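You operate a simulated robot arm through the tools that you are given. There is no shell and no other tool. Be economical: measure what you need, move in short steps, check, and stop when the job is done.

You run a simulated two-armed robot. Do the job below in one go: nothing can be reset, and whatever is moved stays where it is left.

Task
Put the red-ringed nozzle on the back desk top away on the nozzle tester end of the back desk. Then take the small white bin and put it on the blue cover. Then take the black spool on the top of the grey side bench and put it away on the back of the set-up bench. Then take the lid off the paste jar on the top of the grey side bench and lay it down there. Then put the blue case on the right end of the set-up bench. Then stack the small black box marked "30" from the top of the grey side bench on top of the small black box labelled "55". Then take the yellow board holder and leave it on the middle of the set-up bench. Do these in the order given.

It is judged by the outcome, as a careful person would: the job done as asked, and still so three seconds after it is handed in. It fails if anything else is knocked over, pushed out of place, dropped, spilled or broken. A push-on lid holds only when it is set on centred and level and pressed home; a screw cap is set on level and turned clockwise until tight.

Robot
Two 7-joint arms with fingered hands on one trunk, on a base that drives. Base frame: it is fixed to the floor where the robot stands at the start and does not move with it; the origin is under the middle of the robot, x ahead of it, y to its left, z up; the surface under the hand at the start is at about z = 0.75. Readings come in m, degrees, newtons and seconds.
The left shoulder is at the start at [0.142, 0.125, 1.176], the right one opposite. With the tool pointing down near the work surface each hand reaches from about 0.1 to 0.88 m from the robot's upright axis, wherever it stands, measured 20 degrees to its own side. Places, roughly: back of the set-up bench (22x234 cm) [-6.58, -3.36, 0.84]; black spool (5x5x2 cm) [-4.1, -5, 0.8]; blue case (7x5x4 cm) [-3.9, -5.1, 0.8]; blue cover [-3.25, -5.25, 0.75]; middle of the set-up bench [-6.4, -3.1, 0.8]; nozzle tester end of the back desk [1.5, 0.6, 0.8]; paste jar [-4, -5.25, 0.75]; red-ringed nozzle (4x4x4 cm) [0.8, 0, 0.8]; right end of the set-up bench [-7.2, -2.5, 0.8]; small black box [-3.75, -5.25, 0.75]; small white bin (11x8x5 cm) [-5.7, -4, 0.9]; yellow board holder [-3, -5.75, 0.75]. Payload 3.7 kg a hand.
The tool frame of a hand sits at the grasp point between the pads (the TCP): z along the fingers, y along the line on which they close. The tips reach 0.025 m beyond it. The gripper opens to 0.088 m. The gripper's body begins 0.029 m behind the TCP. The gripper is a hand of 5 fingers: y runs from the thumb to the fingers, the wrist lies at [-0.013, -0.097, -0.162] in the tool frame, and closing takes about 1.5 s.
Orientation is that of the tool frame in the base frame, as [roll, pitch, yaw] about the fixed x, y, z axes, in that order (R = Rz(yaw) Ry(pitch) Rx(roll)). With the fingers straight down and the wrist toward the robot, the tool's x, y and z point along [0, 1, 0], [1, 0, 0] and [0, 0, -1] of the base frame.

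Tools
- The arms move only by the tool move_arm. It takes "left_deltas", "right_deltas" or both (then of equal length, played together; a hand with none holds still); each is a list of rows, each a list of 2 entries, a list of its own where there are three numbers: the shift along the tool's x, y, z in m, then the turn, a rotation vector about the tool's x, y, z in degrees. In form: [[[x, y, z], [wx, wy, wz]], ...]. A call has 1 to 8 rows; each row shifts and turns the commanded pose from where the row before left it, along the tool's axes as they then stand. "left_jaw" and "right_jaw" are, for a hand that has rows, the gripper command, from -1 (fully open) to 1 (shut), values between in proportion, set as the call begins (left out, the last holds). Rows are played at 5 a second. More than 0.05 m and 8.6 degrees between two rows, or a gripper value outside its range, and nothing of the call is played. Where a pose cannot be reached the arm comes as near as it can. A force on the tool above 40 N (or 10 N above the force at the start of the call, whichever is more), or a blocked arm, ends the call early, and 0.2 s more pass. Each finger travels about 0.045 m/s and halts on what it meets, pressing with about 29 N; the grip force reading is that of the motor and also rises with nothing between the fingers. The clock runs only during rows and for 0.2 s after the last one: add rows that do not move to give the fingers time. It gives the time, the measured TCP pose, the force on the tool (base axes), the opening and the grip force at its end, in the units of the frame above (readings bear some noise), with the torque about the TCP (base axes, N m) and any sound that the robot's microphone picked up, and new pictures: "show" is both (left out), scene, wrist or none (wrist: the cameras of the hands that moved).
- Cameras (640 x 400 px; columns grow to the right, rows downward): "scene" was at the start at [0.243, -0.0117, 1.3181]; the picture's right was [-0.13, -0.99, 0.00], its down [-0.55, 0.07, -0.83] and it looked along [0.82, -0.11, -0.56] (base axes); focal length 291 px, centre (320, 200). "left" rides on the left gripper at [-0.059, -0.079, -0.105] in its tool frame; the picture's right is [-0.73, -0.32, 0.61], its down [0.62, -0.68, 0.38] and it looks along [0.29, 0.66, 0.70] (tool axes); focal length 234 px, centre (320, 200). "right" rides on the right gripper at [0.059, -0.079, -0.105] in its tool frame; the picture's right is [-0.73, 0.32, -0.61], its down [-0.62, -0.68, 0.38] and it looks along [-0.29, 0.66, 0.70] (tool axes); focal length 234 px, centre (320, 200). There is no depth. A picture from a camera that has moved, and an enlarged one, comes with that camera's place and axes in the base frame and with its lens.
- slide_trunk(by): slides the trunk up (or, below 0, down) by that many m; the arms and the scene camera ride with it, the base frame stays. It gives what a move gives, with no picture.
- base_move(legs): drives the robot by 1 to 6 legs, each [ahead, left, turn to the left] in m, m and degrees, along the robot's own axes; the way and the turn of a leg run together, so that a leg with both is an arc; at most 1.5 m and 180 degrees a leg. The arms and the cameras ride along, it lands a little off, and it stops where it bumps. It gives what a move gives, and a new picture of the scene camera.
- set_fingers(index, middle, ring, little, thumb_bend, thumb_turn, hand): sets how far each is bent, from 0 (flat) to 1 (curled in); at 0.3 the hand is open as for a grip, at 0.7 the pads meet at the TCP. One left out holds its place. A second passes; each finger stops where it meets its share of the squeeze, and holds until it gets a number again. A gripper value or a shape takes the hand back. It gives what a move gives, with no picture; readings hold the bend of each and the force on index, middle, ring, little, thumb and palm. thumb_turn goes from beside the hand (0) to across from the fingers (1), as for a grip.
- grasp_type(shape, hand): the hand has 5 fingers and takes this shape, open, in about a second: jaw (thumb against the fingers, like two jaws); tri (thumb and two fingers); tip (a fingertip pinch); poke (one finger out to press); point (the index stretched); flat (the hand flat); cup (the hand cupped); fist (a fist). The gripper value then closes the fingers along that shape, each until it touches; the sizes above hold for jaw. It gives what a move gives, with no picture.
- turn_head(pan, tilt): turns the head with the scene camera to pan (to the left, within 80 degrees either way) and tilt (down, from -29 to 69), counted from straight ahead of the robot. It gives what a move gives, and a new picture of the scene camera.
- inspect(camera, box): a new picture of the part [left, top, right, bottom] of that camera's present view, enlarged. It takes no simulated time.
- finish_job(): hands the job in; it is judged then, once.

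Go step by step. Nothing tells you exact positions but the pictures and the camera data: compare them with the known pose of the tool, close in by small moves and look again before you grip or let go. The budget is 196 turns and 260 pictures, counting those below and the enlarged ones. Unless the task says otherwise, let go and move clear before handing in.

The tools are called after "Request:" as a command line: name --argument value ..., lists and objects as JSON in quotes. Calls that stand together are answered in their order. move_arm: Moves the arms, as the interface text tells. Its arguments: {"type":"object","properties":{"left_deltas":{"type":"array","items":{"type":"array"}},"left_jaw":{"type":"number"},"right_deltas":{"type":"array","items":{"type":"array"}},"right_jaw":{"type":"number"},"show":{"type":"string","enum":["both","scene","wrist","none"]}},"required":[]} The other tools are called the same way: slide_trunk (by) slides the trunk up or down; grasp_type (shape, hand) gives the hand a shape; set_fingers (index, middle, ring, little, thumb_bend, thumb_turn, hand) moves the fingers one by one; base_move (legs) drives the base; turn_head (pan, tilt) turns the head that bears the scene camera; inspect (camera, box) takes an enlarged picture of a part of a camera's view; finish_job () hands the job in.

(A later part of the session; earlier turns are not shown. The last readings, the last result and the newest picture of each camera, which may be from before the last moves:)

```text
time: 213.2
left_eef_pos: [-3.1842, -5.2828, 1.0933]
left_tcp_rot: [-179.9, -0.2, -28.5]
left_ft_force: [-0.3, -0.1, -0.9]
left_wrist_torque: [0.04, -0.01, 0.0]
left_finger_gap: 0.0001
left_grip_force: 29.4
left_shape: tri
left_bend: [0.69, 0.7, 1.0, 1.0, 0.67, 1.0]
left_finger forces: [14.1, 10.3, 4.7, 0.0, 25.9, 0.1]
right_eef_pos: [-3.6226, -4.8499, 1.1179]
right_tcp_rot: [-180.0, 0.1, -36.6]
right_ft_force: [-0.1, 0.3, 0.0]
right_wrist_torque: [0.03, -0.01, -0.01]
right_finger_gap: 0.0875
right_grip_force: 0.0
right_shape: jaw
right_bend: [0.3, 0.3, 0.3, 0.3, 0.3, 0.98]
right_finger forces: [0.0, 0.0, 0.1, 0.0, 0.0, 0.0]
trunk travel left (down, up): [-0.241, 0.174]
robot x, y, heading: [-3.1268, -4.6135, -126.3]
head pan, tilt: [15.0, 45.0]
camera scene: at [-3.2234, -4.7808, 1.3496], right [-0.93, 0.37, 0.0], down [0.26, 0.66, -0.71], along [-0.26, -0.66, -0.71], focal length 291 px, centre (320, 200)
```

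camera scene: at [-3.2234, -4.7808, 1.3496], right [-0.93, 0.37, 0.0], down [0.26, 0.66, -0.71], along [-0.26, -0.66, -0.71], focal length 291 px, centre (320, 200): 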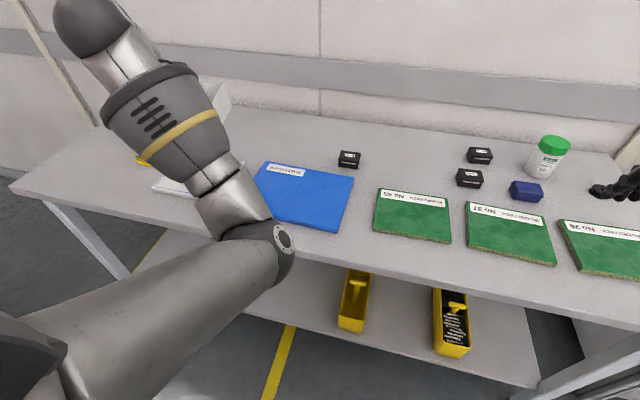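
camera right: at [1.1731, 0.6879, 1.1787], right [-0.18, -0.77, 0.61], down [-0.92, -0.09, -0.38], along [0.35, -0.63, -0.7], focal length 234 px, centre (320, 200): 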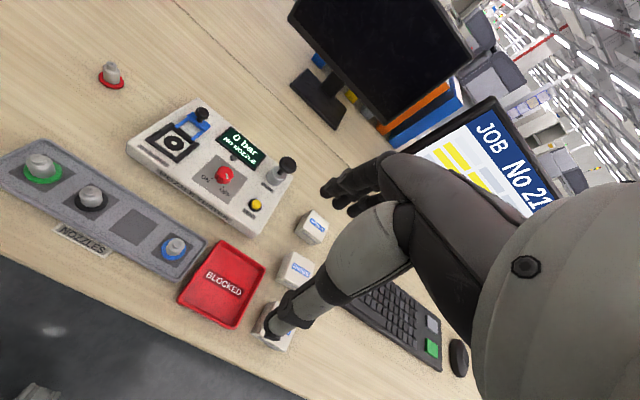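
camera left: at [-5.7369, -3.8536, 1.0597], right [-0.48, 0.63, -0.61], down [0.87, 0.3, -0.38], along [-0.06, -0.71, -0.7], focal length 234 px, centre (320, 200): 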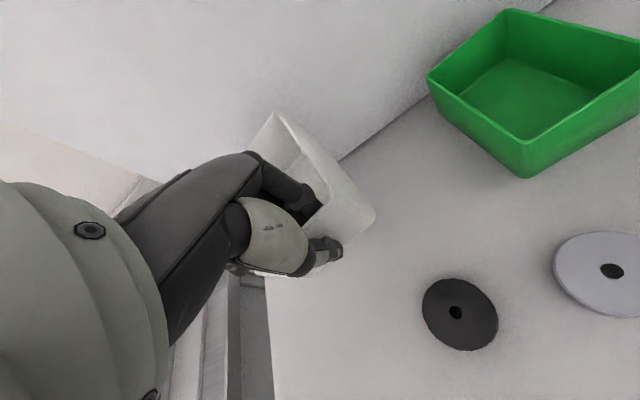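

Triangulating gives the bench at z ≈ 0.79 and the cover centred at about [-3.375, -5.31]. I bring the bin over it.

Request:
move_arm --left_deltas '[[[-0.04, 0.015, 0], [0, 0, 0]], [[-0.04, 0.015, 0], [0, 0, 0]], [[-0.04, 0.015, 0.01], [0, 0, 0]], [[-0.035, 0.015, 0.03], [0, 0, 0]], [[0, 0, 0.04], [0, 0, 0]], [[0, 0, 0.03], [0, 0, 0]]]'

```text
time: 214.6
left_eef_pos: [-3.3472, -5.2575, 0.9811]
left_tcp_rot: [-179.8, 0.0, -28.4]
left_ft_force: [-0.4, -0.2, -0.5]
left_wrist_torque: [0.06, 0.0, 0.0]
left_finger_gap: 0.0
left_grip_force: 29.1
left_shape: tri
left_bend: [0.69, 0.7, 1.0, 1.0, 0.67, 1.0]
left_finger forces: [14.2, 10.5, 4.3, 0.0, 25.8, 0.0]
right_eef_pos: [-3.6233, -4.8499, 1.1181]
right_tcp_rot: [-179.9, 0.1, -36.4]
right_ft_force: [-0.4, -0.5, 0.4]
right_wrist_torque: [0.03, 0.03, -0.03]
right_finger_gap: 0.0879
right_grip_force: 0.1
right_shape: jaw
right_bend: [0.3, 0.3, 0.3, 0.3, 0.3, 0.98]
right_finger forces: [0.0, 0.0, 0.1, 0.0, 0.0, 0.0]
trunk travel left (down, up): [-0.241, 0.174]
robot x, y, heading: [-3.132, -4.6172, -126.3]
head pan, tilt: [15.0, 45.0]
camera scene: at [-3.2236, -4.7809, 1.3495], right [-0.93, 0.37, 0.0], down [0.26, 0.66, -0.71], along [-0.26, -0.66, -0.71], focal length 291 px, centre (320, 200)
camera left: at [-3.3619, -5.1617, 1.0861], right [-0.48, 0.63, -0.61], down [0.87, 0.3, -0.38], along [-0.06, -0.71, -0.7], focal length 234 px, centre (320, 200)
```

scene: 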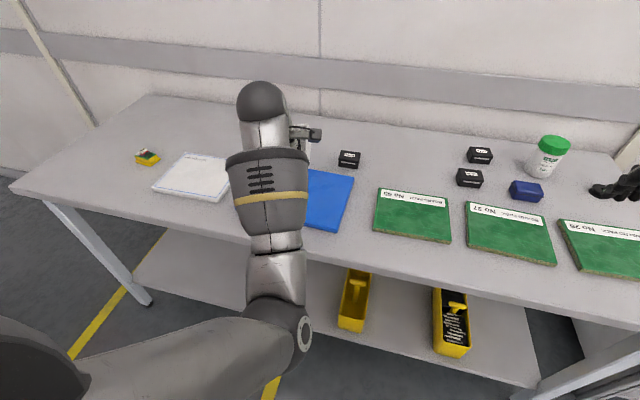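
left: 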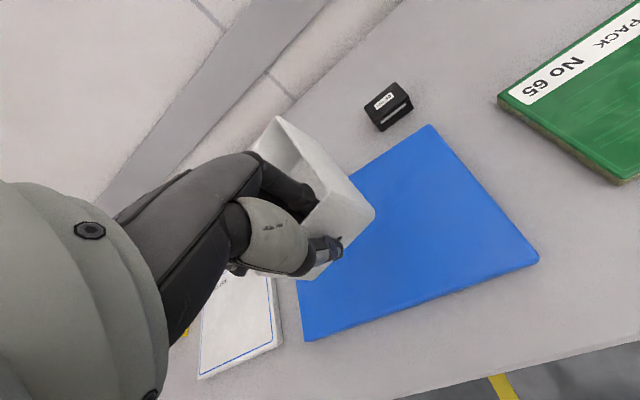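

The bin is over the middle of the cover. I lower it in steps until it touches.

Request:
move_arm --left_deltas '[[[0, 0.01, 0.035], [0, 0, 0]], [[0, 0, 0.035], [0, 0, 0]], [[0, 0, 0.025], [0, 0, 0]]]' --show "wrist"

Request:
move_arm --left_deltas '[[[0, 0, 0.004], [0, 0, 0]], [[0, 0, 0.004], [0, 0, 0]]]' --show "wrist"

```text
time: 215.4
left_eef_pos: [-3.3532, -5.268, 0.886]
left_tcp_rot: [-179.7, 0.0, -28.5]
left_ft_force: [0.1, 0.4, -1.0]
left_wrist_torque: [0.02, 0.0, 0.03]
left_finger_gap: 0.0002
left_grip_force: 28.5
left_shape: tri
left_bend: [0.69, 0.7, 0.99, 1.0, 0.67, 1.0]
left_finger forces: [14.2, 10.4, 3.9, 0.1, 25.9, 0.1]
right_eef_pos: [-3.6232, -4.8496, 1.1182]
right_tcp_rot: [-179.9, 0.0, -36.5]
right_ft_force: [-0.4, -0.3, 0.4]
right_wrist_torque: [0.02, -0.01, 0.0]
right_finger_gap: 0.0878
right_grip_force: 0.1
right_shape: jaw
right_bend: [0.3, 0.3, 0.3, 0.3, 0.3, 0.98]
right_finger forces: [0.0, 0.1, 0.0, 0.0, 0.0, 0.0]
trunk travel left (down, up): [-0.241, 0.174]
robot x, y, heading: [-3.129, -4.6193, -126.3]
head pan, tilt: [15.0, 45.0]
camera left: at [-3.368, -5.171, 0.9897], right [-0.48, 0.63, -0.61], down [0.87, 0.3, -0.38], along [-0.06, -0.71, -0.7], focal length 234 px, centre (320, 200)
```

left: 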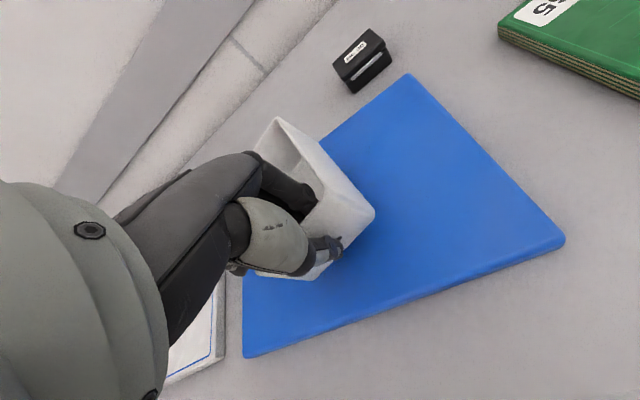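

```text
time: 216.0
left_eef_pos: [-3.3538, -5.2693, 0.8785]
left_tcp_rot: [-179.8, 0.0, -28.5]
left_ft_force: [-0.5, 0.7, -0.4]
left_wrist_torque: [0.03, -0.01, -0.03]
left_finger_gap: 0.0
left_grip_force: 28.9
left_shape: tri
left_bend: [0.69, 0.7, 0.99, 1.0, 0.67, 1.0]
left_finger forces: [14.2, 10.4, 3.8, 0.1, 25.9, 0.1]
right_eef_pos: [-3.6228, -4.8491, 1.1184]
right_tcp_rot: [-179.9, 0.0, -36.6]
right_ft_force: [-0.3, -0.8, -0.3]
right_wrist_torque: [0.02, 0.0, -0.04]
right_finger_gap: 0.0879
right_grip_force: 0.1
right_shape: jaw
right_bend: [0.3, 0.3, 0.3, 0.3, 0.3, 0.98]
right_finger forces: [0.0, 0.0, 0.0, 0.0, 0.1, 0.0]
trunk travel left (down, up): [-0.241, 0.174]
robot x, y, heading: [-3.1311, -4.6167, -126.4]
head pan, tilt: [15.0, 45.0]
camera left: at [-3.368, -5.1724, 0.9832], right [-0.48, 0.63, -0.61], down [0.87, 0.3, -0.38], along [-0.06, -0.71, -0.7], focal length 234 px, centre (320, 200)
```

left: 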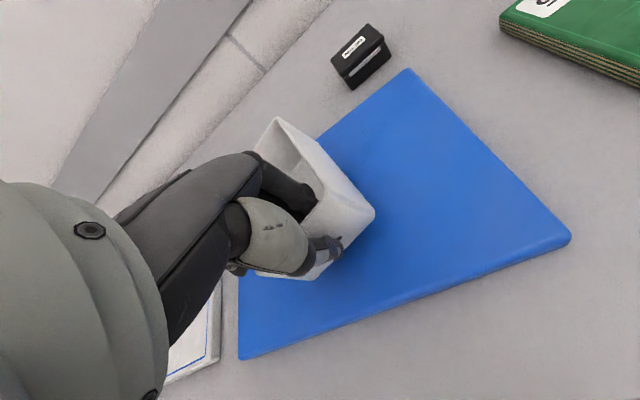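

Request:
move_arm --left_deltas '[[[0, 0, 0.005], [0, 0, 0]], [[0, 0, 0.005], [0, 0, 0]], [[0, 0, 0.005], [0, 0, 0]]]' --show "none"

Request:
move_arm --left_deltas '[[[0, 0, 0.004], [0, 0, 0]], [[0, 0, 0.003], [0, 0, 0]]]' --show "wrist"

```text
time: 216.8
left_eef_pos: [-3.3552, -5.2678, 0.863]
left_tcp_rot: [-179.7, 0.0, -28.4]
left_ft_force: [-0.7, 0.6, 0.2]
left_wrist_torque: [0.04, -0.01, -0.02]
left_finger_gap: 0.0002
left_grip_force: 29.7
left_shape: tri
left_bend: [0.69, 0.7, 0.99, 1.0, 0.67, 1.0]
left_finger forces: [14.1, 10.4, 3.8, 0.0, 25.9, 0.0]
right_eef_pos: [-3.6233, -4.85, 1.1179]
right_tcp_rot: [-179.9, 0.0, -36.5]
right_ft_force: [-0.5, 0.0, -0.4]
right_wrist_torque: [0.03, 0.01, 0.0]
right_finger_gap: 0.0878
right_grip_force: 0.1
right_shape: jaw
right_bend: [0.3, 0.3, 0.3, 0.3, 0.3, 0.98]
right_finger forces: [0.0, 0.0, 0.0, 0.0, 0.0, 0.0]
trunk travel left (down, up): [-0.241, 0.174]
robot x, y, heading: [-3.1312, -4.6185, -126.6]
head pan, tilt: [15.0, 45.0]
```

```text
time: 217.4
left_eef_pos: [-3.3545, -5.2693, 0.858]
left_tcp_rot: [180.0, -0.1, -28.7]
left_ft_force: [0.1, -0.7, 3.9]
left_wrist_torque: [-0.02, -0.13, -0.02]
left_finger_gap: 0.0
left_grip_force: 28.9
left_shape: tri
left_bend: [0.69, 0.7, 1.0, 1.0, 0.67, 1.0]
left_finger forces: [14.2, 10.8, 6.2, 0.0, 26.4, 0.1]
right_eef_pos: [-3.6239, -4.848, 1.1184]
right_tcp_rot: [-180.0, 0.1, -36.5]
right_ft_force: [-0.3, 0.1, -0.4]
right_wrist_torque: [-0.01, 0.02, -0.03]
right_finger_gap: 0.0873
right_grip_force: 0.1
right_shape: jaw
right_bend: [0.3, 0.3, 0.3, 0.3, 0.3, 0.98]
right_finger forces: [0.0, 0.0, 0.0, 0.0, 0.1, 0.0]
trunk travel left (down, up): [-0.241, 0.174]
robot x, y, heading: [-3.1263, -4.6162, -126.4]
head pan, tilt: [15.0, 45.0]
camera left: at [-3.3689, -5.1719, 0.9628], right [-0.48, 0.63, -0.61], down [0.87, 0.3, -0.38], along [-0.06, -0.72, -0.7], focal length 234 px, centre (320, 200)
```

left: 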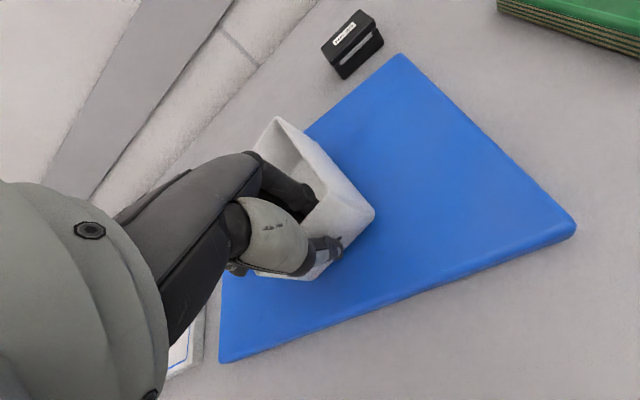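

Contact. I press 2 mm to seat it and open the fingers.

Request:
move_arm --left_deltas '[[[0, 0, 0.002], [0, 0, 0]]]' --show "none"

Request:
move_arm --left_deltas '[[[0, 0, 0], [0, 0, 0]], [[0, 0, 0], [0, 0, 0]], [[0, 0, 0], [0, 0, 0]], [[0, 0, 0], [0, 0, 0]], [[0, 0, 0], [0, 0, 0]]]' --left_jaw -0.1 --show "wrist"

Request:
move_arm --left_deltas '[[[0, 0, -0.02], [0, 0, 0]], [[0, 0, -0.03], [0, 0, 0]], [[0, 0, -0.04], [0, 0, 0]], [[0, 0, -0.04], [0, 0, 0]], [[0, 0, -0.04], [0, 0, 0]]]'

```text
time: 217.8
left_eef_pos: [-3.3555, -5.268, 0.8559]
left_tcp_rot: [179.9, -0.2, -28.5]
left_ft_force: [-1.5, 0.4, 6.7]
left_wrist_torque: [-0.09, -0.24, -0.01]
left_finger_gap: 0.0
left_grip_force: 29.2
left_shape: tri
left_bend: [0.69, 0.71, 1.0, 1.0, 0.67, 1.0]
left_finger forces: [13.9, 11.1, 9.2, 0.0, 26.7, 0.1]
right_eef_pos: [-3.6237, -4.8486, 1.1191]
right_tcp_rot: [-180.0, 0.0, -36.5]
right_ft_force: [0.7, 0.5, 0.1]
right_wrist_torque: [-0.02, -0.02, -0.03]
right_finger_gap: 0.088
right_grip_force: 0.0
right_shape: jaw
right_bend: [0.3, 0.3, 0.3, 0.3, 0.3, 0.98]
right_finger forces: [0.0, 0.0, 0.0, 0.0, 0.0, 0.1]
trunk travel left (down, up): [-0.241, 0.174]
robot x, y, heading: [-3.1266, -4.618, -126.9]
head pan, tilt: [15.0, 45.0]
```

```text
time: 219.0
left_eef_pos: [-3.3543, -5.2681, 0.8559]
left_tcp_rot: [-179.8, 0.0, -28.6]
left_ft_force: [-0.4, -0.5, 6.4]
left_wrist_torque: [-0.04, -0.16, 0.0]
left_finger_gap: 0.0481
left_grip_force: 0.0
left_shape: tri
left_bend: [0.74, 0.43, 1.0, 0.99, 0.67, 1.0]
left_finger forces: [0.0, 0.1, 7.2, 0.0, 0.0, 0.0]
right_eef_pos: [-3.623, -4.8491, 1.1176]
right_tcp_rot: [180.0, 0.0, -36.5]
right_ft_force: [0.4, 0.7, 0.1]
right_wrist_torque: [0.01, -0.01, 0.02]
right_finger_gap: 0.0878
right_grip_force: 0.0
right_shape: jaw
right_bend: [0.3, 0.3, 0.3, 0.3, 0.3, 0.98]
right_finger forces: [0.0, 0.0, 0.0, 0.1, 0.0, 0.0]
trunk travel left (down, up): [-0.241, 0.174]
robot x, y, heading: [-3.1277, -4.6174, -126.5]
head pan, tilt: [15.0, 45.0]
camera left: at [-3.3688, -5.1722, 0.9606], right [-0.48, 0.63, -0.61], down [0.87, 0.3, -0.38], along [-0.06, -0.71, -0.7], focal length 234 px, centre (320, 200)
```

left: 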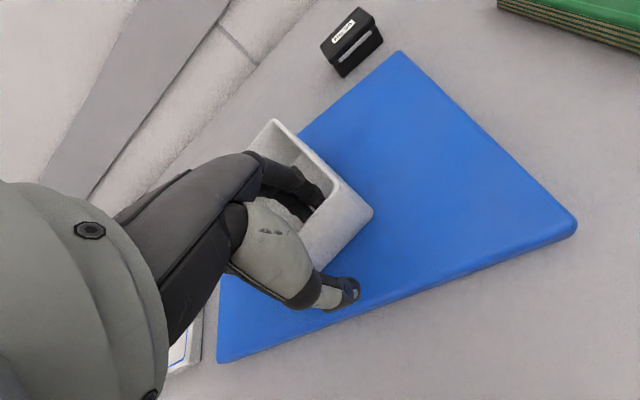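

```text
time: 220.2
left_eef_pos: [-3.3548, -5.268, 1.0253]
left_tcp_rot: [-179.9, -0.1, -28.5]
left_ft_force: [0.3, -0.7, -0.3]
left_wrist_torque: [0.0, 0.03, -0.01]
left_finger_gap: 0.0478
left_grip_force: 0.1
left_shape: tri
left_bend: [0.74, 0.42, 0.99, 0.99, 0.67, 1.0]
left_finger forces: [0.0, 0.1, 0.0, 0.1, 0.0, 0.0]
right_eef_pos: [-3.6234, -4.8489, 1.1176]
right_tcp_rot: [-179.9, -0.1, -36.4]
right_ft_force: [0.3, -0.6, 0.0]
right_wrist_torque: [0.02, 0.03, 0.02]
right_finger_gap: 0.0878
right_grip_force: 0.2
right_shape: jaw
right_bend: [0.3, 0.3, 0.3, 0.3, 0.3, 0.98]
right_finger forces: [0.1, 0.1, 0.0, 0.0, 0.0, 0.0]
trunk travel left (down, up): [-0.241, 0.174]
robot x, y, heading: [-3.1256, -4.6246, -126.4]
head pan, tilt: [15.0, 45.0]
camera scene: at [-3.2234, -4.7805, 1.3496], right [-0.93, 0.37, 0.0], down [0.26, 0.66, -0.71], along [-0.26, -0.66, -0.71], focal length 291 px, centre (320, 200)
camera left: at [-3.3697, -5.1705, 1.1299], right [-0.48, 0.63, -0.61], down [0.87, 0.3, -0.38], along [-0.06, -0.71, -0.7], focal length 234 px, centre (320, 200)
```

scene: 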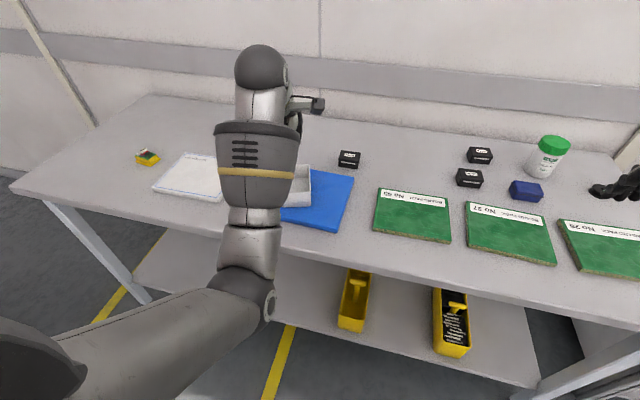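
left: 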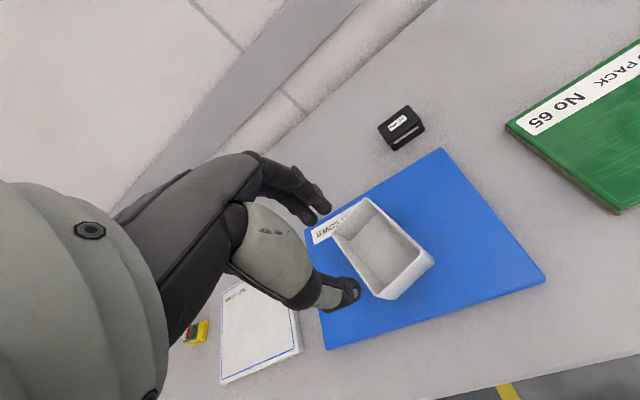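

The bin sits on the blue cover. Next the black spool at the right end of the bench, about [-4.16, -5.05]: I draw back the left hand and shift the base right and forward.

Request:
move_arm --left_deltas '[[[0, -0.03, -0.03], [0, 0, 0]], [[0, -0.04, -0.02], [0, 0, 0]], [[0, -0.04, -0.02], [0, 0, 0]], [[0, -0.04, 0], [0, 0, 3]]]' --show "none"

Request:
base_move --legs '[[0, -0.37, 0], [0.13, 0, 0]]'

Request:
turn_head --pan -15 --tilt 45

```text
time: 221.2
left_eef_pos: [-3.3057, -5.182, 1.0896]
left_tcp_rot: [-179.8, -0.1, -28.5]
left_ft_force: [0.0, 0.6, 0.3]
left_wrist_torque: [-0.01, -0.03, 0.0]
left_finger_gap: 0.048
left_grip_force: 0.0
left_shape: tri
left_bend: [0.74, 0.42, 0.99, 0.99, 0.67, 1.0]
left_finger forces: [0.0, 0.0, 0.0, 0.0, 0.1, 0.0]
left hand out of reach, approached as far as the arm can: row 3, 4
right_eef_pos: [-3.6216, -4.8499, 1.1168]
right_tcp_rot: [180.0, 0.0, -36.4]
right_ft_force: [-0.1, -0.2, -0.5]
right_wrist_torque: [0.02, 0.0, 0.01]
right_finger_gap: 0.0878
right_grip_force: 0.1
right_shape: jaw
right_bend: [0.3, 0.3, 0.3, 0.3, 0.3, 0.98]
right_finger forces: [0.0, 0.0, 0.1, 0.0, 0.2, 0.0]
trunk travel left (down, up): [-0.241, 0.174]
robot x, y, heading: [-3.1253, -4.6185, -126.6]
head pan, tilt: [15.0, 45.0]
```

```text
time: 225.9
left_eef_pos: [-3.6847, -5.0637, 1.0903]
left_tcp_rot: [-179.8, -0.1, -29.0]
left_ft_force: [0.5, -0.4, 0.5]
left_wrist_torque: [0.02, -0.02, -0.01]
left_finger_gap: 0.0481
left_grip_force: 0.2
left_shape: tri
left_bend: [0.74, 0.42, 0.99, 0.99, 0.67, 1.0]
left_finger forces: [0.0, 0.0, 0.0, 0.0, 0.0, 0.0]
right_eef_pos: [-3.9988, -4.7267, 1.117]
right_tcp_rot: [-179.9, -0.1, -37.0]
right_ft_force: [-0.1, -0.5, -0.2]
right_wrist_torque: [0.02, 0.01, 0.02]
right_finger_gap: 0.0876
right_grip_force: 0.1
right_shape: jaw
right_bend: [0.3, 0.3, 0.3, 0.3, 0.3, 0.98]
right_finger forces: [0.1, 0.0, 0.0, 0.0, 0.0, 0.1]
trunk travel left (down, up): [-0.241, 0.174]
robot x, y, heading: [-3.5037, -4.4985, -126.8]
head pan, tilt: [15.0, 45.0]
camera scene: at [-3.599, -4.6619, 1.3494], right [-0.93, 0.37, 0.0], down [0.27, 0.66, -0.71], along [-0.26, -0.66, -0.71], focal length 291 px, centre (320, 200)
```

scene: 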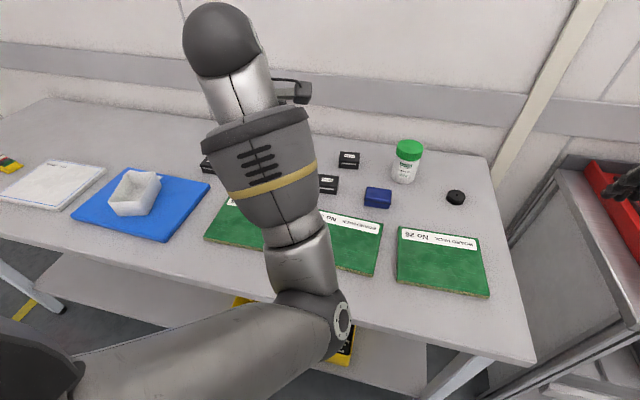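

```text
time: 226.9
left_eef_pos: [-3.6837, -5.0618, 1.0905]
left_tcp_rot: [-179.8, -0.1, -29.0]
left_ft_force: [0.5, 0.7, 0.4]
left_wrist_torque: [0.01, 0.0, 0.02]
left_finger_gap: 0.0481
left_grip_force: 0.1
left_shape: tri
left_bend: [0.74, 0.42, 0.99, 0.99, 0.67, 1.0]
left_finger forces: [0.0, 0.0, 0.1, 0.1, 0.0, 0.1]
right_eef_pos: [-3.9989, -4.7262, 1.117]
right_tcp_rot: [-179.9, 0.0, -37.0]
right_ft_force: [-0.5, -0.7, 0.3]
right_wrist_torque: [0.05, 0.01, 0.02]
right_finger_gap: 0.0874
right_grip_force: 0.0
right_shape: jaw
right_bend: [0.3, 0.3, 0.3, 0.3, 0.3, 0.98]
right_finger forces: [0.0, 0.1, 0.1, 0.0, 0.0, 0.1]
trunk travel left (down, up): [-0.241, 0.174]
robot x, y, heading: [-3.5057, -4.4965, -126.8]
head pan, tilt: [-15.0, 45.0]
camera scene: at [-3.632, -4.6359, 1.3495], right [-0.62, 0.79, 0.0], down [0.56, 0.44, -0.71], along [-0.56, -0.44, -0.71], focal length 291 px, centre (320, 200)
```

scene: 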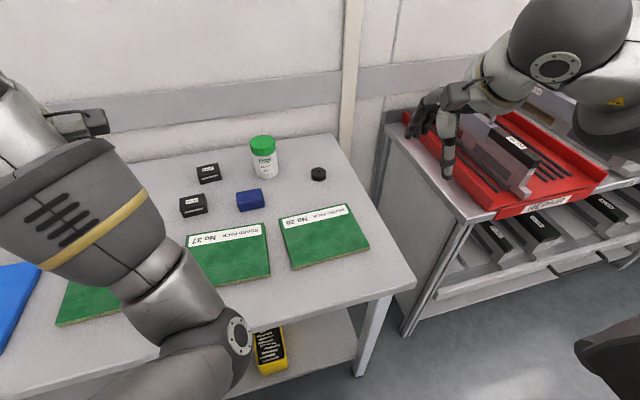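

The spool is at about [-4.144, -5.049], z ≈ 0.80. I set the right hand to three fingers and move it above the spool.

Request:
grasp_type --shape "tri" --hand "right"

Request:
move_arm --right_deltas '[[[0.01, 0.045, 0.01], [0, 0, 0]], [[0.01, 0.045, 0.01], [0, 0, 0]], [[0.01, 0.045, 0.01], [0, 0, 0]], [[0.01, 0.045, 0.015], [0, 0, 0]], [[0.01, 0.045, 0.015], [0, 0, 0]], [[0.01, 0.045, 0.015], [0, 0, 0]], [[0.01, 0.042, 0.02], [0, 0, 0]], [[0.009, 0.034, 0.03], [0, 0, 0]]]'

```text
time: 227.8
left_eef_pos: [-3.6843, -5.0617, 1.0913]
left_tcp_rot: [-179.8, -0.1, -29.0]
left_ft_force: [-0.8, 0.3, 1.0]
left_wrist_torque: [0.02, -0.01, 0.0]
left_finger_gap: 0.0484
left_grip_force: 0.0
left_shape: tri
left_bend: [0.74, 0.42, 0.99, 0.99, 0.67, 1.0]
left_finger forces: [0.0, 0.0, 0.1, 0.0, 0.0, 0.0]
right_eef_pos: [-3.9983, -4.7273, 1.1172]
right_tcp_rot: [-179.8, 0.0, -37.1]
right_ft_force: [0.2, -0.3, 0.1]
right_wrist_torque: [-0.02, 0.01, -0.02]
right_finger_gap: 0.0878
right_grip_force: 0.1
right_shape: tri
right_bend: [0.3, 0.3, 0.99, 0.99, 0.3, 0.98]
right_finger forces: [0.1, 0.0, 0.1, 0.0, 0.1, 0.0]
trunk travel left (down, up): [-0.241, 0.174]
robot x, y, heading: [-3.5029, -4.4932, -126.9]
head pan, tilt: [-15.0, 45.0]
```

```text
time: 229.6
left_eef_pos: [-3.6823, -5.0636, 1.0898]
left_tcp_rot: [-179.8, 0.0, -29.0]
left_ft_force: [-0.3, -0.4, -0.5]
left_wrist_torque: [0.0, -0.01, 0.01]
left_finger_gap: 0.048
left_grip_force: 0.0
left_shape: tri
left_bend: [0.74, 0.42, 0.99, 0.99, 0.67, 1.0]
left_finger forces: [0.1, 0.0, 0.0, 0.0, 0.0, 0.0]
right_eef_pos: [-4.1428, -5.0498, 0.9946]
right_tcp_rot: [-179.9, 0.1, -36.8]
right_ft_force: [-0.8, -0.3, -0.5]
right_wrist_torque: [-0.01, 0.02, 0.02]
right_finger_gap: 0.0877
right_grip_force: 0.0
right_shape: tri
right_bend: [0.3, 0.3, 0.99, 0.99, 0.3, 0.98]
right_finger forces: [0.0, 0.1, 0.0, 0.0, 0.0, 0.0]
trunk travel left (down, up): [-0.241, 0.174]
robot x, y, heading: [-3.5036, -4.4986, -126.7]
head pan, tilt: [-15.0, 45.0]
camera scene: at [-3.6315, -4.6374, 1.3493], right [-0.62, 0.79, 0.0], down [0.56, 0.44, -0.71], along [-0.56, -0.43, -0.71], focal length 291 px, centre (320, 200)
camera right: at [-4.0482, -5.0221, 1.1005], right [-0.77, 0.17, 0.61], down [-0.09, 0.92, -0.38], along [-0.63, -0.35, -0.7], focal length 234 px, centre (320, 200)
```

scene: 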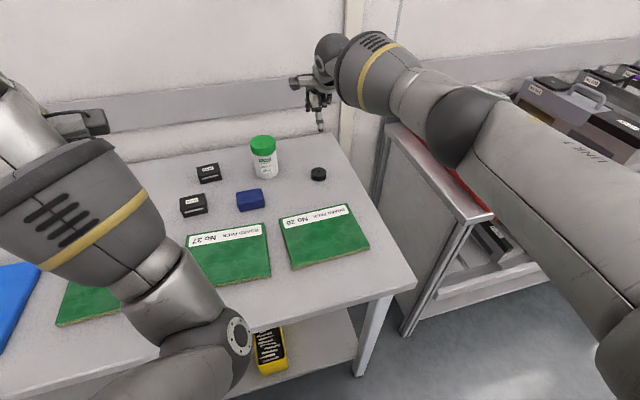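
right: 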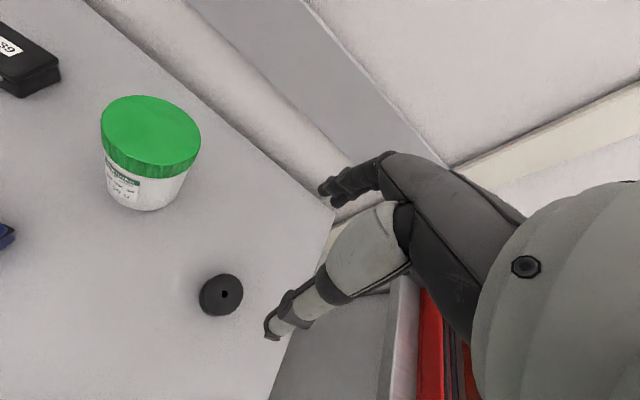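

The spool is almost under the hand. To keep my elbow high over the neighbouring rack I raise the trunk 10 cm before lowering the hand.

Request:
slide_trunk --by 0.1

Request:
move_arm --right_deltas '[[[0, -0.004, 0.045], [0, 0, 0]], [[0, 0, 0.045], [0, 0, 0]], [[0, 0, 0.045], [0, 0, 0]], [[0, 0, 0.045], [0, 0, 0]], [[0, 0, 0.03], [0, 0, 0]]]'

```text
time: 230.9
left_eef_pos: [-3.6834, -5.0631, 1.1905]
left_tcp_rot: [-179.7, -0.1, -29.0]
left_ft_force: [0.5, -0.3, -0.3]
left_wrist_torque: [0.02, 0.02, 0.02]
left_finger_gap: 0.0483
left_grip_force: 0.0
left_shape: tri
left_bend: [0.74, 0.42, 0.99, 0.99, 0.67, 1.0]
left_finger forces: [0.1, 0.1, 0.0, 0.0, 0.0, 0.0]
right_eef_pos: [-4.1347, -5.039, 1.1871]
right_tcp_rot: [173.0, 0.1, -37.0]
right_ft_force: [0.9, 1.2, 0.5]
right_wrist_torque: [0.0, 0.01, 0.02]
right_finger_gap: 0.0877
right_grip_force: 0.0
right_shape: tri
right_bend: [0.3, 0.3, 0.99, 0.99, 0.3, 0.98]
right_finger forces: [0.1, 0.1, 0.0, 0.0, 0.1, 0.0]
trunk travel left (down, up): [-0.341, 0.074]
robot x, y, heading: [-3.4993, -4.4976, -126.8]
head pan, tilt: [-15.0, 45.0]
```

```text
time: 232.1
left_eef_pos: [-3.6833, -5.0617, 1.1912]
left_tcp_rot: [-179.7, -0.2, -29.0]
left_ft_force: [0.4, -0.6, -0.7]
left_wrist_torque: [0.01, 0.0, 0.0]
left_finger_gap: 0.0483
left_grip_force: 0.0
left_shape: tri
left_bend: [0.74, 0.42, 0.99, 0.99, 0.67, 1.0]
left_finger forces: [0.0, 0.0, 0.1, 0.0, 0.0, 0.1]
right_eef_pos: [-4.1076, -5.0289, 1.0085]
right_tcp_rot: [172.9, 0.0, -37.1]
right_ft_force: [-0.3, 0.1, 1.3]
right_wrist_torque: [0.0, 0.03, 0.02]
right_finger_gap: 0.088
right_grip_force: 0.0
right_shape: tri
right_bend: [0.3, 0.3, 0.99, 0.99, 0.3, 0.98]
right_finger forces: [0.1, 0.0, 0.0, 0.0, 0.0, 0.0]
right hand out of reach, approached as far as the arm can: row 1, 2, 3, 4, 5
trunk travel left (down, up): [-0.341, 0.074]
robot x, y, heading: [-3.5015, -4.4993, -127.1]
head pan, tilt: [-15.0, 45.0]
camera scene: at [-3.5937, -4.584, 1.4525], right [-0.62, 0.79, 0.0], down [0.56, 0.44, -0.71], along [-0.56, -0.44, -0.71], focal length 291 px, centre (320, 200)
camera right: at [-4.0074, -4.9912, 1.1027], right [-0.73, 0.24, 0.64], down [-0.12, 0.88, -0.46], along [-0.68, -0.42, -0.61], focal length 234 px, centre (320, 200)
```

scene: 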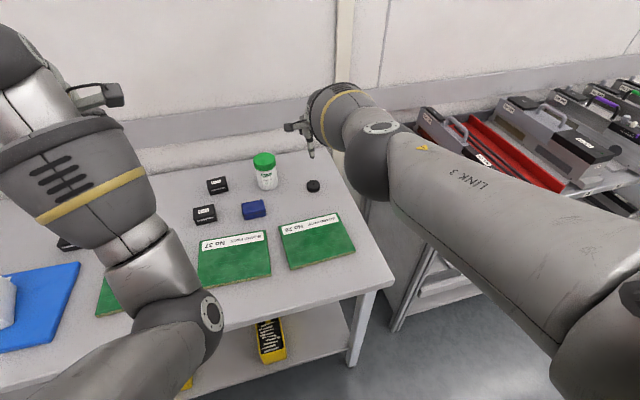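
right: 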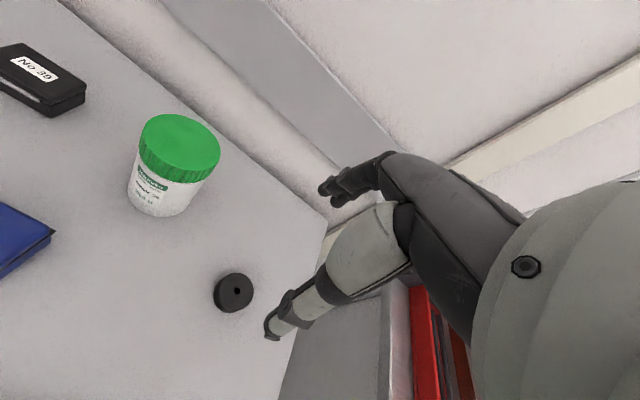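

The raised trunk costs too much reach, so I'll take the spool with the left hand instead, standing further right. I draw the right hand back and lower the trunk again.

Request:
move_arm --right_deltas '[[[0, -0.02, -0.04], [0, 0, 0]], [[0, -0.03, -0.04], [3.5, 0, 0]], [[0, -0.04, -0.02], [3.5, 0, 0]], [[0, -0.045, 0], [0, 0, 0]], [[0, -0.045, 0], [0, 0, 0]], [[0, -0.045, 0], [0, 0, 0]], [[0, -0.045, 0], [0, 0, 0]], [[-0.02, -0.04, 0], [0, 0, 0]]]' --show "none"

Request:
base_move --legs '[[0, -0.39, 0]]'

Request:
slide_trunk --by -0.1

Request:
turn_head --pan 15 --tilt 45

```text
time: 233.9
left_eef_pos: [-3.6846, -5.0619, 1.1895]
left_tcp_rot: [-179.8, 0.0, -29.0]
left_ft_force: [-0.3, 0.9, 0.1]
left_wrist_torque: [0.01, -0.02, -0.01]
left_finger_gap: 0.0485
left_grip_force: 0.0
left_shape: tri
left_bend: [0.74, 0.42, 0.99, 0.99, 0.67, 1.0]
left_finger forces: [0.0, 0.1, 0.0, 0.0, 0.1, 0.1]
right_eef_pos: [-4.1021, -5.0329, 1.0797]
right_tcp_rot: [180.0, -0.1, -36.9]
right_ft_force: [0.0, 0.3, 0.8]
right_wrist_torque: [0.01, -0.01, 0.04]
right_finger_gap: 0.0878
right_grip_force: 0.1
right_shape: tri
right_bend: [0.3, 0.3, 0.99, 0.99, 0.3, 0.98]
right_finger forces: [0.0, 0.0, 0.0, 0.1, 0.0, 0.0]
right hand out of reach, approached as far as the arm can: row 1, 2, 3, 4, 5, 6, 7, 8
trunk travel left (down, up): [-0.341, 0.074]
robot x, y, heading: [-3.5015, -4.4985, -127.1]
head pan, tilt: [-15.0, 45.0]
```

```text
time: 237.8
left_eef_pos: [-3.9839, -4.8363, 1.1909]
left_tcp_rot: [-179.9, -0.1, -28.8]
left_ft_force: [0.3, -0.6, 0.7]
left_wrist_torque: [-0.01, 0.04, -0.04]
left_finger_gap: 0.0482
left_grip_force: 0.2
left_shape: tri
left_bend: [0.74, 0.42, 0.99, 0.99, 0.67, 1.0]
left_finger forces: [0.0, 0.0, 0.0, 0.0, 0.1, 0.1]
right_eef_pos: [-4.402, -4.8082, 1.0805]
right_tcp_rot: [180.0, 0.0, -36.7]
right_ft_force: [-0.1, 0.1, -0.9]
right_wrist_torque: [-0.03, 0.0, -0.02]
right_finger_gap: 0.0878
right_grip_force: 0.0
right_shape: tri
right_bend: [0.3, 0.3, 0.99, 0.99, 0.3, 0.98]
right_finger forces: [0.0, 0.0, 0.1, 0.1, 0.1, 0.1]
trunk travel left (down, up): [-0.341, 0.074]
robot x, y, heading: [-3.801, -4.2706, -126.8]
head pan, tilt: [-15.0, 45.0]
camera scene: at [-3.8961, -4.3577, 1.4524], right [-0.62, 0.79, 0.0], down [0.56, 0.44, -0.71], along [-0.56, -0.44, -0.71], focal length 291 px, centre (320, 200)
```

scene: 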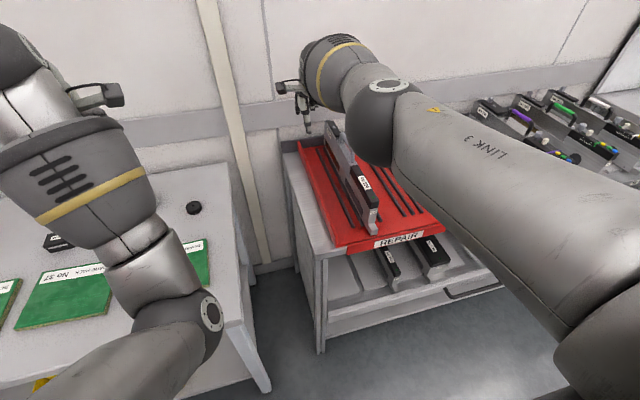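

```text
time: 239.1
left_eef_pos: [-3.9838, -4.8347, 1.0924]
left_tcp_rot: [-180.0, -0.2, -28.8]
left_ft_force: [1.2, -0.6, 0.2]
left_wrist_torque: [0.0, 0.03, -0.04]
left_finger_gap: 0.0484
left_grip_force: 0.0
left_shape: tri
left_bend: [0.74, 0.42, 0.99, 0.99, 0.67, 1.0]
left_finger forces: [0.1, 0.1, 0.0, 0.1, 0.0, 0.0]
right_eef_pos: [-4.4008, -4.8064, 0.857]
right_tcp_rot: [-170.2, 0.0, -36.6]
right_ft_force: [0.3, -0.3, 0.3]
right_wrist_torque: [-0.02, -0.01, -0.01]
right_finger_gap: 0.088
right_grip_force: 0.1
right_shape: tri
right_bend: [0.3, 0.3, 0.99, 0.99, 0.3, 0.98]
right_finger forces: [0.1, 0.0, 0.1, 0.0, 0.0, 0.0]
trunk travel left (down, up): [-0.241, 0.174]
robot x, y, heading: [-3.8031, -4.2694, -126.8]
head pan, tilt: [-15.0, 45.0]
```

```text
time: 240.1
left_eef_pos: [-3.9845, -4.8353, 1.0916]
left_tcp_rot: [-179.8, -0.1, -28.7]
left_ft_force: [0.6, 0.6, -0.1]
left_wrist_torque: [0.0, 0.02, 0.02]
left_finger_gap: 0.0482
left_grip_force: 0.1
left_shape: tri
left_bend: [0.74, 0.42, 0.99, 0.99, 0.67, 1.0]
left_finger forces: [0.0, 0.0, 0.0, 0.0, 0.0, 0.0]
right_eef_pos: [-4.4016, -4.8067, 0.8549]
right_tcp_rot: [-170.1, 0.0, -36.7]
right_ft_force: [0.0, 0.0, -0.1]
right_wrist_torque: [-0.01, 0.02, 0.0]
right_finger_gap: 0.0877
right_grip_force: 0.1
right_shape: tri
right_bend: [0.3, 0.3, 0.99, 0.99, 0.3, 0.98]
right_finger forces: [0.0, 0.0, 0.1, 0.0, 0.0, 0.1]
trunk travel left (down, up): [-0.241, 0.174]
robot x, y, heading: [-3.8023, -4.2717, -126.8]
head pan, tilt: [15.0, 45.0]
camera scene: at [-3.9006, -4.4344, 1.3496], right [-0.93, 0.37, 0.0], down [0.26, 0.66, -0.71], along [-0.26, -0.66, -0.71], focal length 291 px, centre (320, 200)
```

scene: 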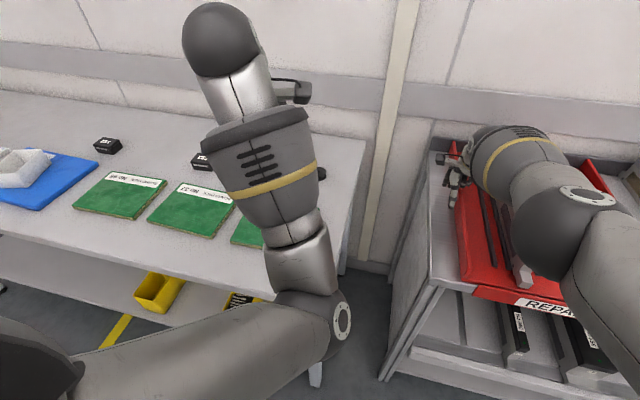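

The right hand did not draw back as I expected and has come down low over the rack's left edge, though without contact force. I look closely before moving it.

Request:
inspect --camera "scene" --box '[400, 100, 640, 250]'

Request:
inspect --camera "right" --box '[0, 0, 640, 400]'

```text
2.67 times, centred on (520, 175) of scene
camera zoom: at [-3.9006, -4.4344, 1.3496], right [-0.93, 0.37, 0.0], down [0.26, 0.66, -0.71], along [-0.26, -0.66, -0.71], focal length 777 px, centre (-213, 267)
```

zoom: 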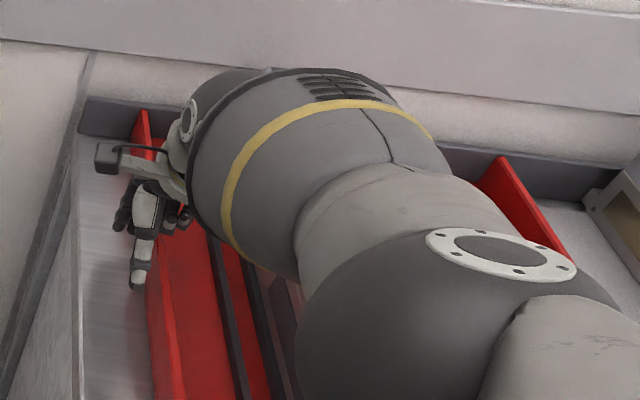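

```text
1.00 times, centred on (320, 200) of right (not enlarged: the box is as wide or as high as the picture)
camera zoom: at [-4.3188, -4.7939, 0.9724], right [-0.83, 0.1, 0.54], down [-0.06, 0.96, -0.26], along [-0.55, -0.25, -0.8], focal length 234 px, centre (320, 200)
```

zoom: 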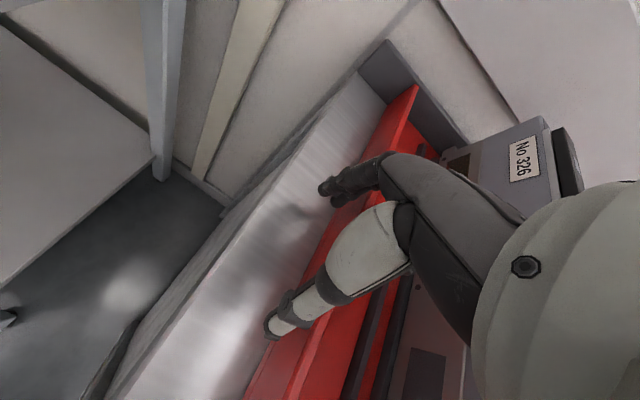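

Nothing is touched so far. I lift the right hand straight up in small steps.

Request:
move_arm --right_deltas '[[[0, 0, -0.03], [0, 0, 0]], [[0, 0, -0.03], [0, 0, 0]], [[0, 0, -0.03], [0, 0, 0]], [[0, 0, -0.03], [0, 0, 0]]]'

```text
time: 241.1
left_eef_pos: [-3.9837, -4.8351, 1.0906]
left_tcp_rot: [-179.9, -0.1, -28.8]
left_ft_force: [-0.5, -0.6, 0.5]
left_wrist_torque: [-0.02, 0.0, 0.0]
left_finger_gap: 0.0484
left_grip_force: 0.2
left_shape: tri
left_bend: [0.74, 0.42, 0.99, 0.99, 0.67, 1.0]
left_finger forces: [0.1, 0.0, 0.0, 0.0, 0.0, 0.0]
right_eef_pos: [-4.4078, -4.8324, 0.9713]
right_tcp_rot: [-170.0, -0.1, -36.7]
right_ft_force: [-0.1, 1.3, 0.1]
right_wrist_torque: [0.04, 0.01, -0.01]
right_finger_gap: 0.0879
right_grip_force: 0.0
right_shape: tri
right_bend: [0.3, 0.3, 0.99, 0.99, 0.3, 0.98]
right_finger forces: [0.0, 0.0, 0.1, 0.1, 0.1, 0.0]
right hand out of reach, approached as far as the arm can: row 1, 2
trunk travel left (down, up): [-0.241, 0.174]
robot x, y, heading: [-3.8066, -4.2695, -126.6]
head pan, tilt: [15.0, 45.0]
camera scene: at [-3.901, -4.4337, 1.3496], right [-0.93, 0.37, 0.0], down [0.26, 0.66, -0.71], along [-0.26, -0.66, -0.71], focal length 291 px, centre (320, 200)
camera right: at [-4.3262, -4.819, 1.0881], right [-0.83, 0.1, 0.54], down [-0.06, 0.96, -0.26], along [-0.55, -0.25, -0.8], focal length 234 px, centre (320, 200)
```

scene: 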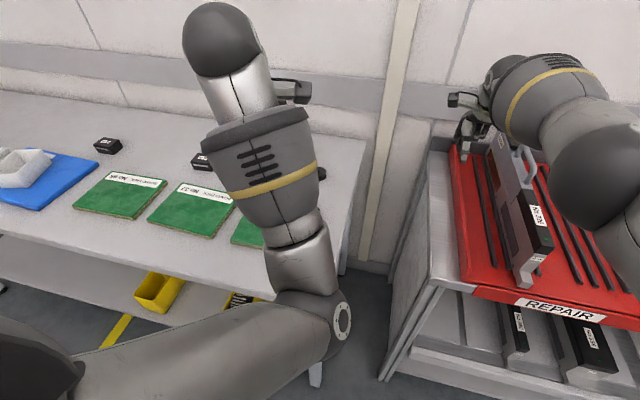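
right: 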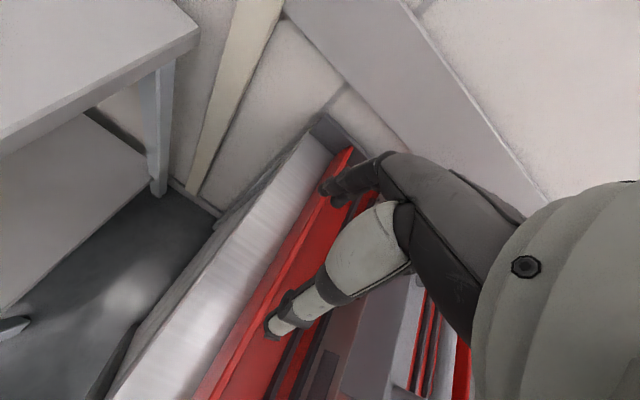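

The feeder tray is untouched. I keep lifting, level the hand and draw it back toward me.

Request:
move_arm --right_deltas '[[[0, 0, -0.04], [-5, 0, 0]], [[0, 0, -0.04], [-5, 0, 0]], [[0, -0.02, -0.04], [0, 0, 0]], [[0, -0.045, 0], [0, 0, 0]], [[0, -0.045, 0], [0, 0, 0]], [[0, -0.045, 0], [0, 0, 0]], [[0, -0.045, 0], [0, 0, 0]], [[0, -0.045, 0], [0, 0, 0]]]' --show "scene"

```text
time: 242.9
left_eef_pos: [-3.9829, -4.8356, 1.0907]
left_tcp_rot: [-179.9, 0.0, -28.8]
left_ft_force: [0.0, 0.1, 0.0]
left_wrist_torque: [0.0, 0.0, -0.01]
left_finger_gap: 0.0482
left_grip_force: 0.1
left_shape: tri
left_bend: [0.74, 0.42, 0.99, 0.99, 0.67, 1.0]
left_finger forces: [0.1, 0.0, 0.0, 0.1, 0.0, 0.1]
right_eef_pos: [-4.2695, -4.6433, 1.0896]
right_tcp_rot: [179.8, 0.0, -36.9]
right_ft_force: [0.6, -0.7, 0.0]
right_wrist_torque: [0.01, 0.01, 0.01]
right_finger_gap: 0.0879
right_grip_force: 0.1
right_shape: tri
right_bend: [0.3, 0.3, 0.99, 0.99, 0.3, 0.98]
right_finger forces: [0.0, 0.0, 0.0, 0.1, 0.0, 0.1]
trunk travel left (down, up): [-0.241, 0.174]
robot x, y, heading: [-3.8052, -4.2713, -126.7]
head pan, tilt: [15.0, 45.0]
camera scene: at [-3.9003, -4.4337, 1.3497], right [-0.93, 0.37, 0.0], down [0.26, 0.66, -0.71], along [-0.26, -0.66, -0.71], focal length 291 px, centre (320, 200)
```

scene: 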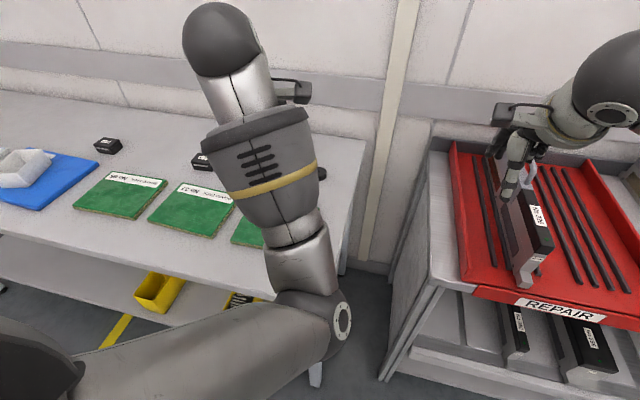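

Right hand is clear. Now the left hand goes above the spool.

Request:
move_arm --left_deltas '[[[-0.006, 0.04, 0.01], [0, 0, 0]], [[-0.006, 0.04, 0.01], [0, 0, 0]], [[-0.006, 0.04, 0.02], [0, 0, 0]], [[-0.006, 0.04, 0.02], [0, 0, 0]], [[-0.008, 0.04, 0.02], [0, 0, 0]], [[-0.007, 0.04, 0.02], [0, 0, 0]], [[0, 0.016, 0.03], [0, 0, 0]]]' --left_jaw -1 --right_deltas '[[[0, 0, -0.01], [0, 0, 0]], [[0, 0, -0.01], [0, 0, 0]], [[0, 0, -0.01], [0, 0, 0]], [[0, 0, -0.01], [0, 0, 0]], [[0, 0, 0], [0, 0, 0]], [[0, 0, 0], [0, 0, 0]], [[0, 0, 0], [0, 0, 0]]]'

```text
time: 244.5
left_eef_pos: [-4.1412, -5.0411, 0.9587]
left_tcp_rot: [-179.9, -0.1, -28.7]
left_ft_force: [1.5, -0.1, 1.0]
left_wrist_torque: [0.0, 0.0, 0.0]
left_finger_gap: 0.088
left_grip_force: 0.2
left_shape: tri
left_bend: [0.3, 0.3, 0.99, 0.99, 0.3, 0.98]
left_finger forces: [0.0, 0.0, 0.1, 0.1, 0.0, 0.0]
right_eef_pos: [-4.2698, -4.6452, 1.1296]
right_tcp_rot: [179.9, 0.0, -36.7]
right_ft_force: [-0.2, -0.4, 0.8]
right_wrist_torque: [-0.01, -0.01, 0.02]
right_finger_gap: 0.0878
right_grip_force: 0.1
right_shape: tri
right_bend: [0.3, 0.3, 0.99, 0.99, 0.3, 0.98]
right_finger forces: [0.1, 0.0, 0.0, 0.0, 0.0, 0.1]
trunk travel left (down, up): [-0.241, 0.174]
robot x, y, heading: [-3.8026, -4.273, -126.6]
head pan, tilt: [15.0, 45.0]
camera scene: at [-3.9007, -4.4349, 1.3494], right [-0.93, 0.37, 0.0], down [0.26, 0.66, -0.71], along [-0.26, -0.66, -0.71], focal length 291 px, centre (320, 200)
camera right: at [-4.1753, -4.6167, 1.2348], right [-0.77, 0.18, 0.61], down [-0.09, 0.92, -0.38], along [-0.63, -0.35, -0.69], focal length 234 px, centre (320, 200)
camera left: at [-4.1549, -4.9443, 1.064], right [-0.48, 0.63, -0.61], down [0.87, 0.3, -0.38], along [-0.06, -0.71, -0.7], focal length 234 px, centre (320, 200)
```

scene: 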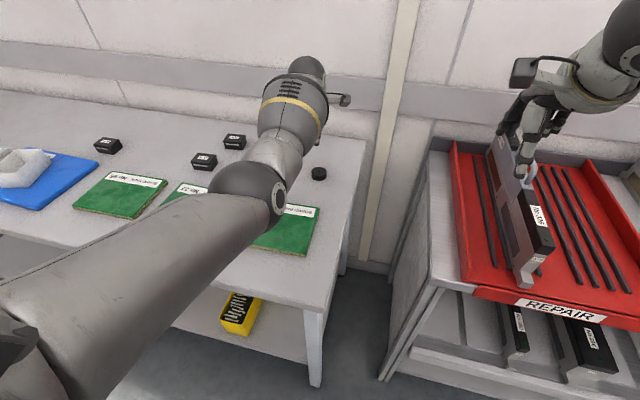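
right: 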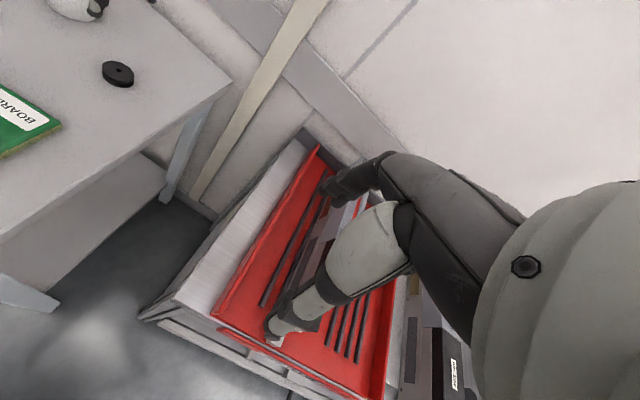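
left: 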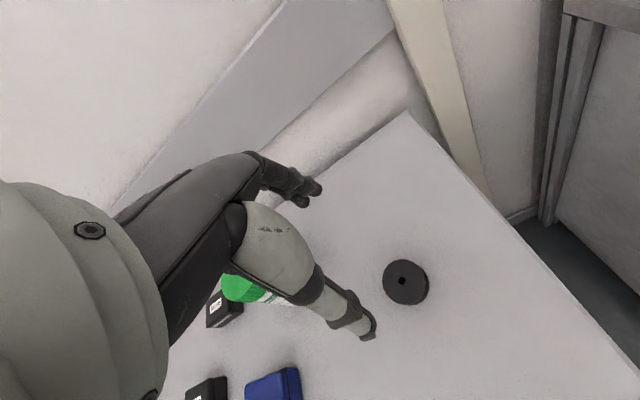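

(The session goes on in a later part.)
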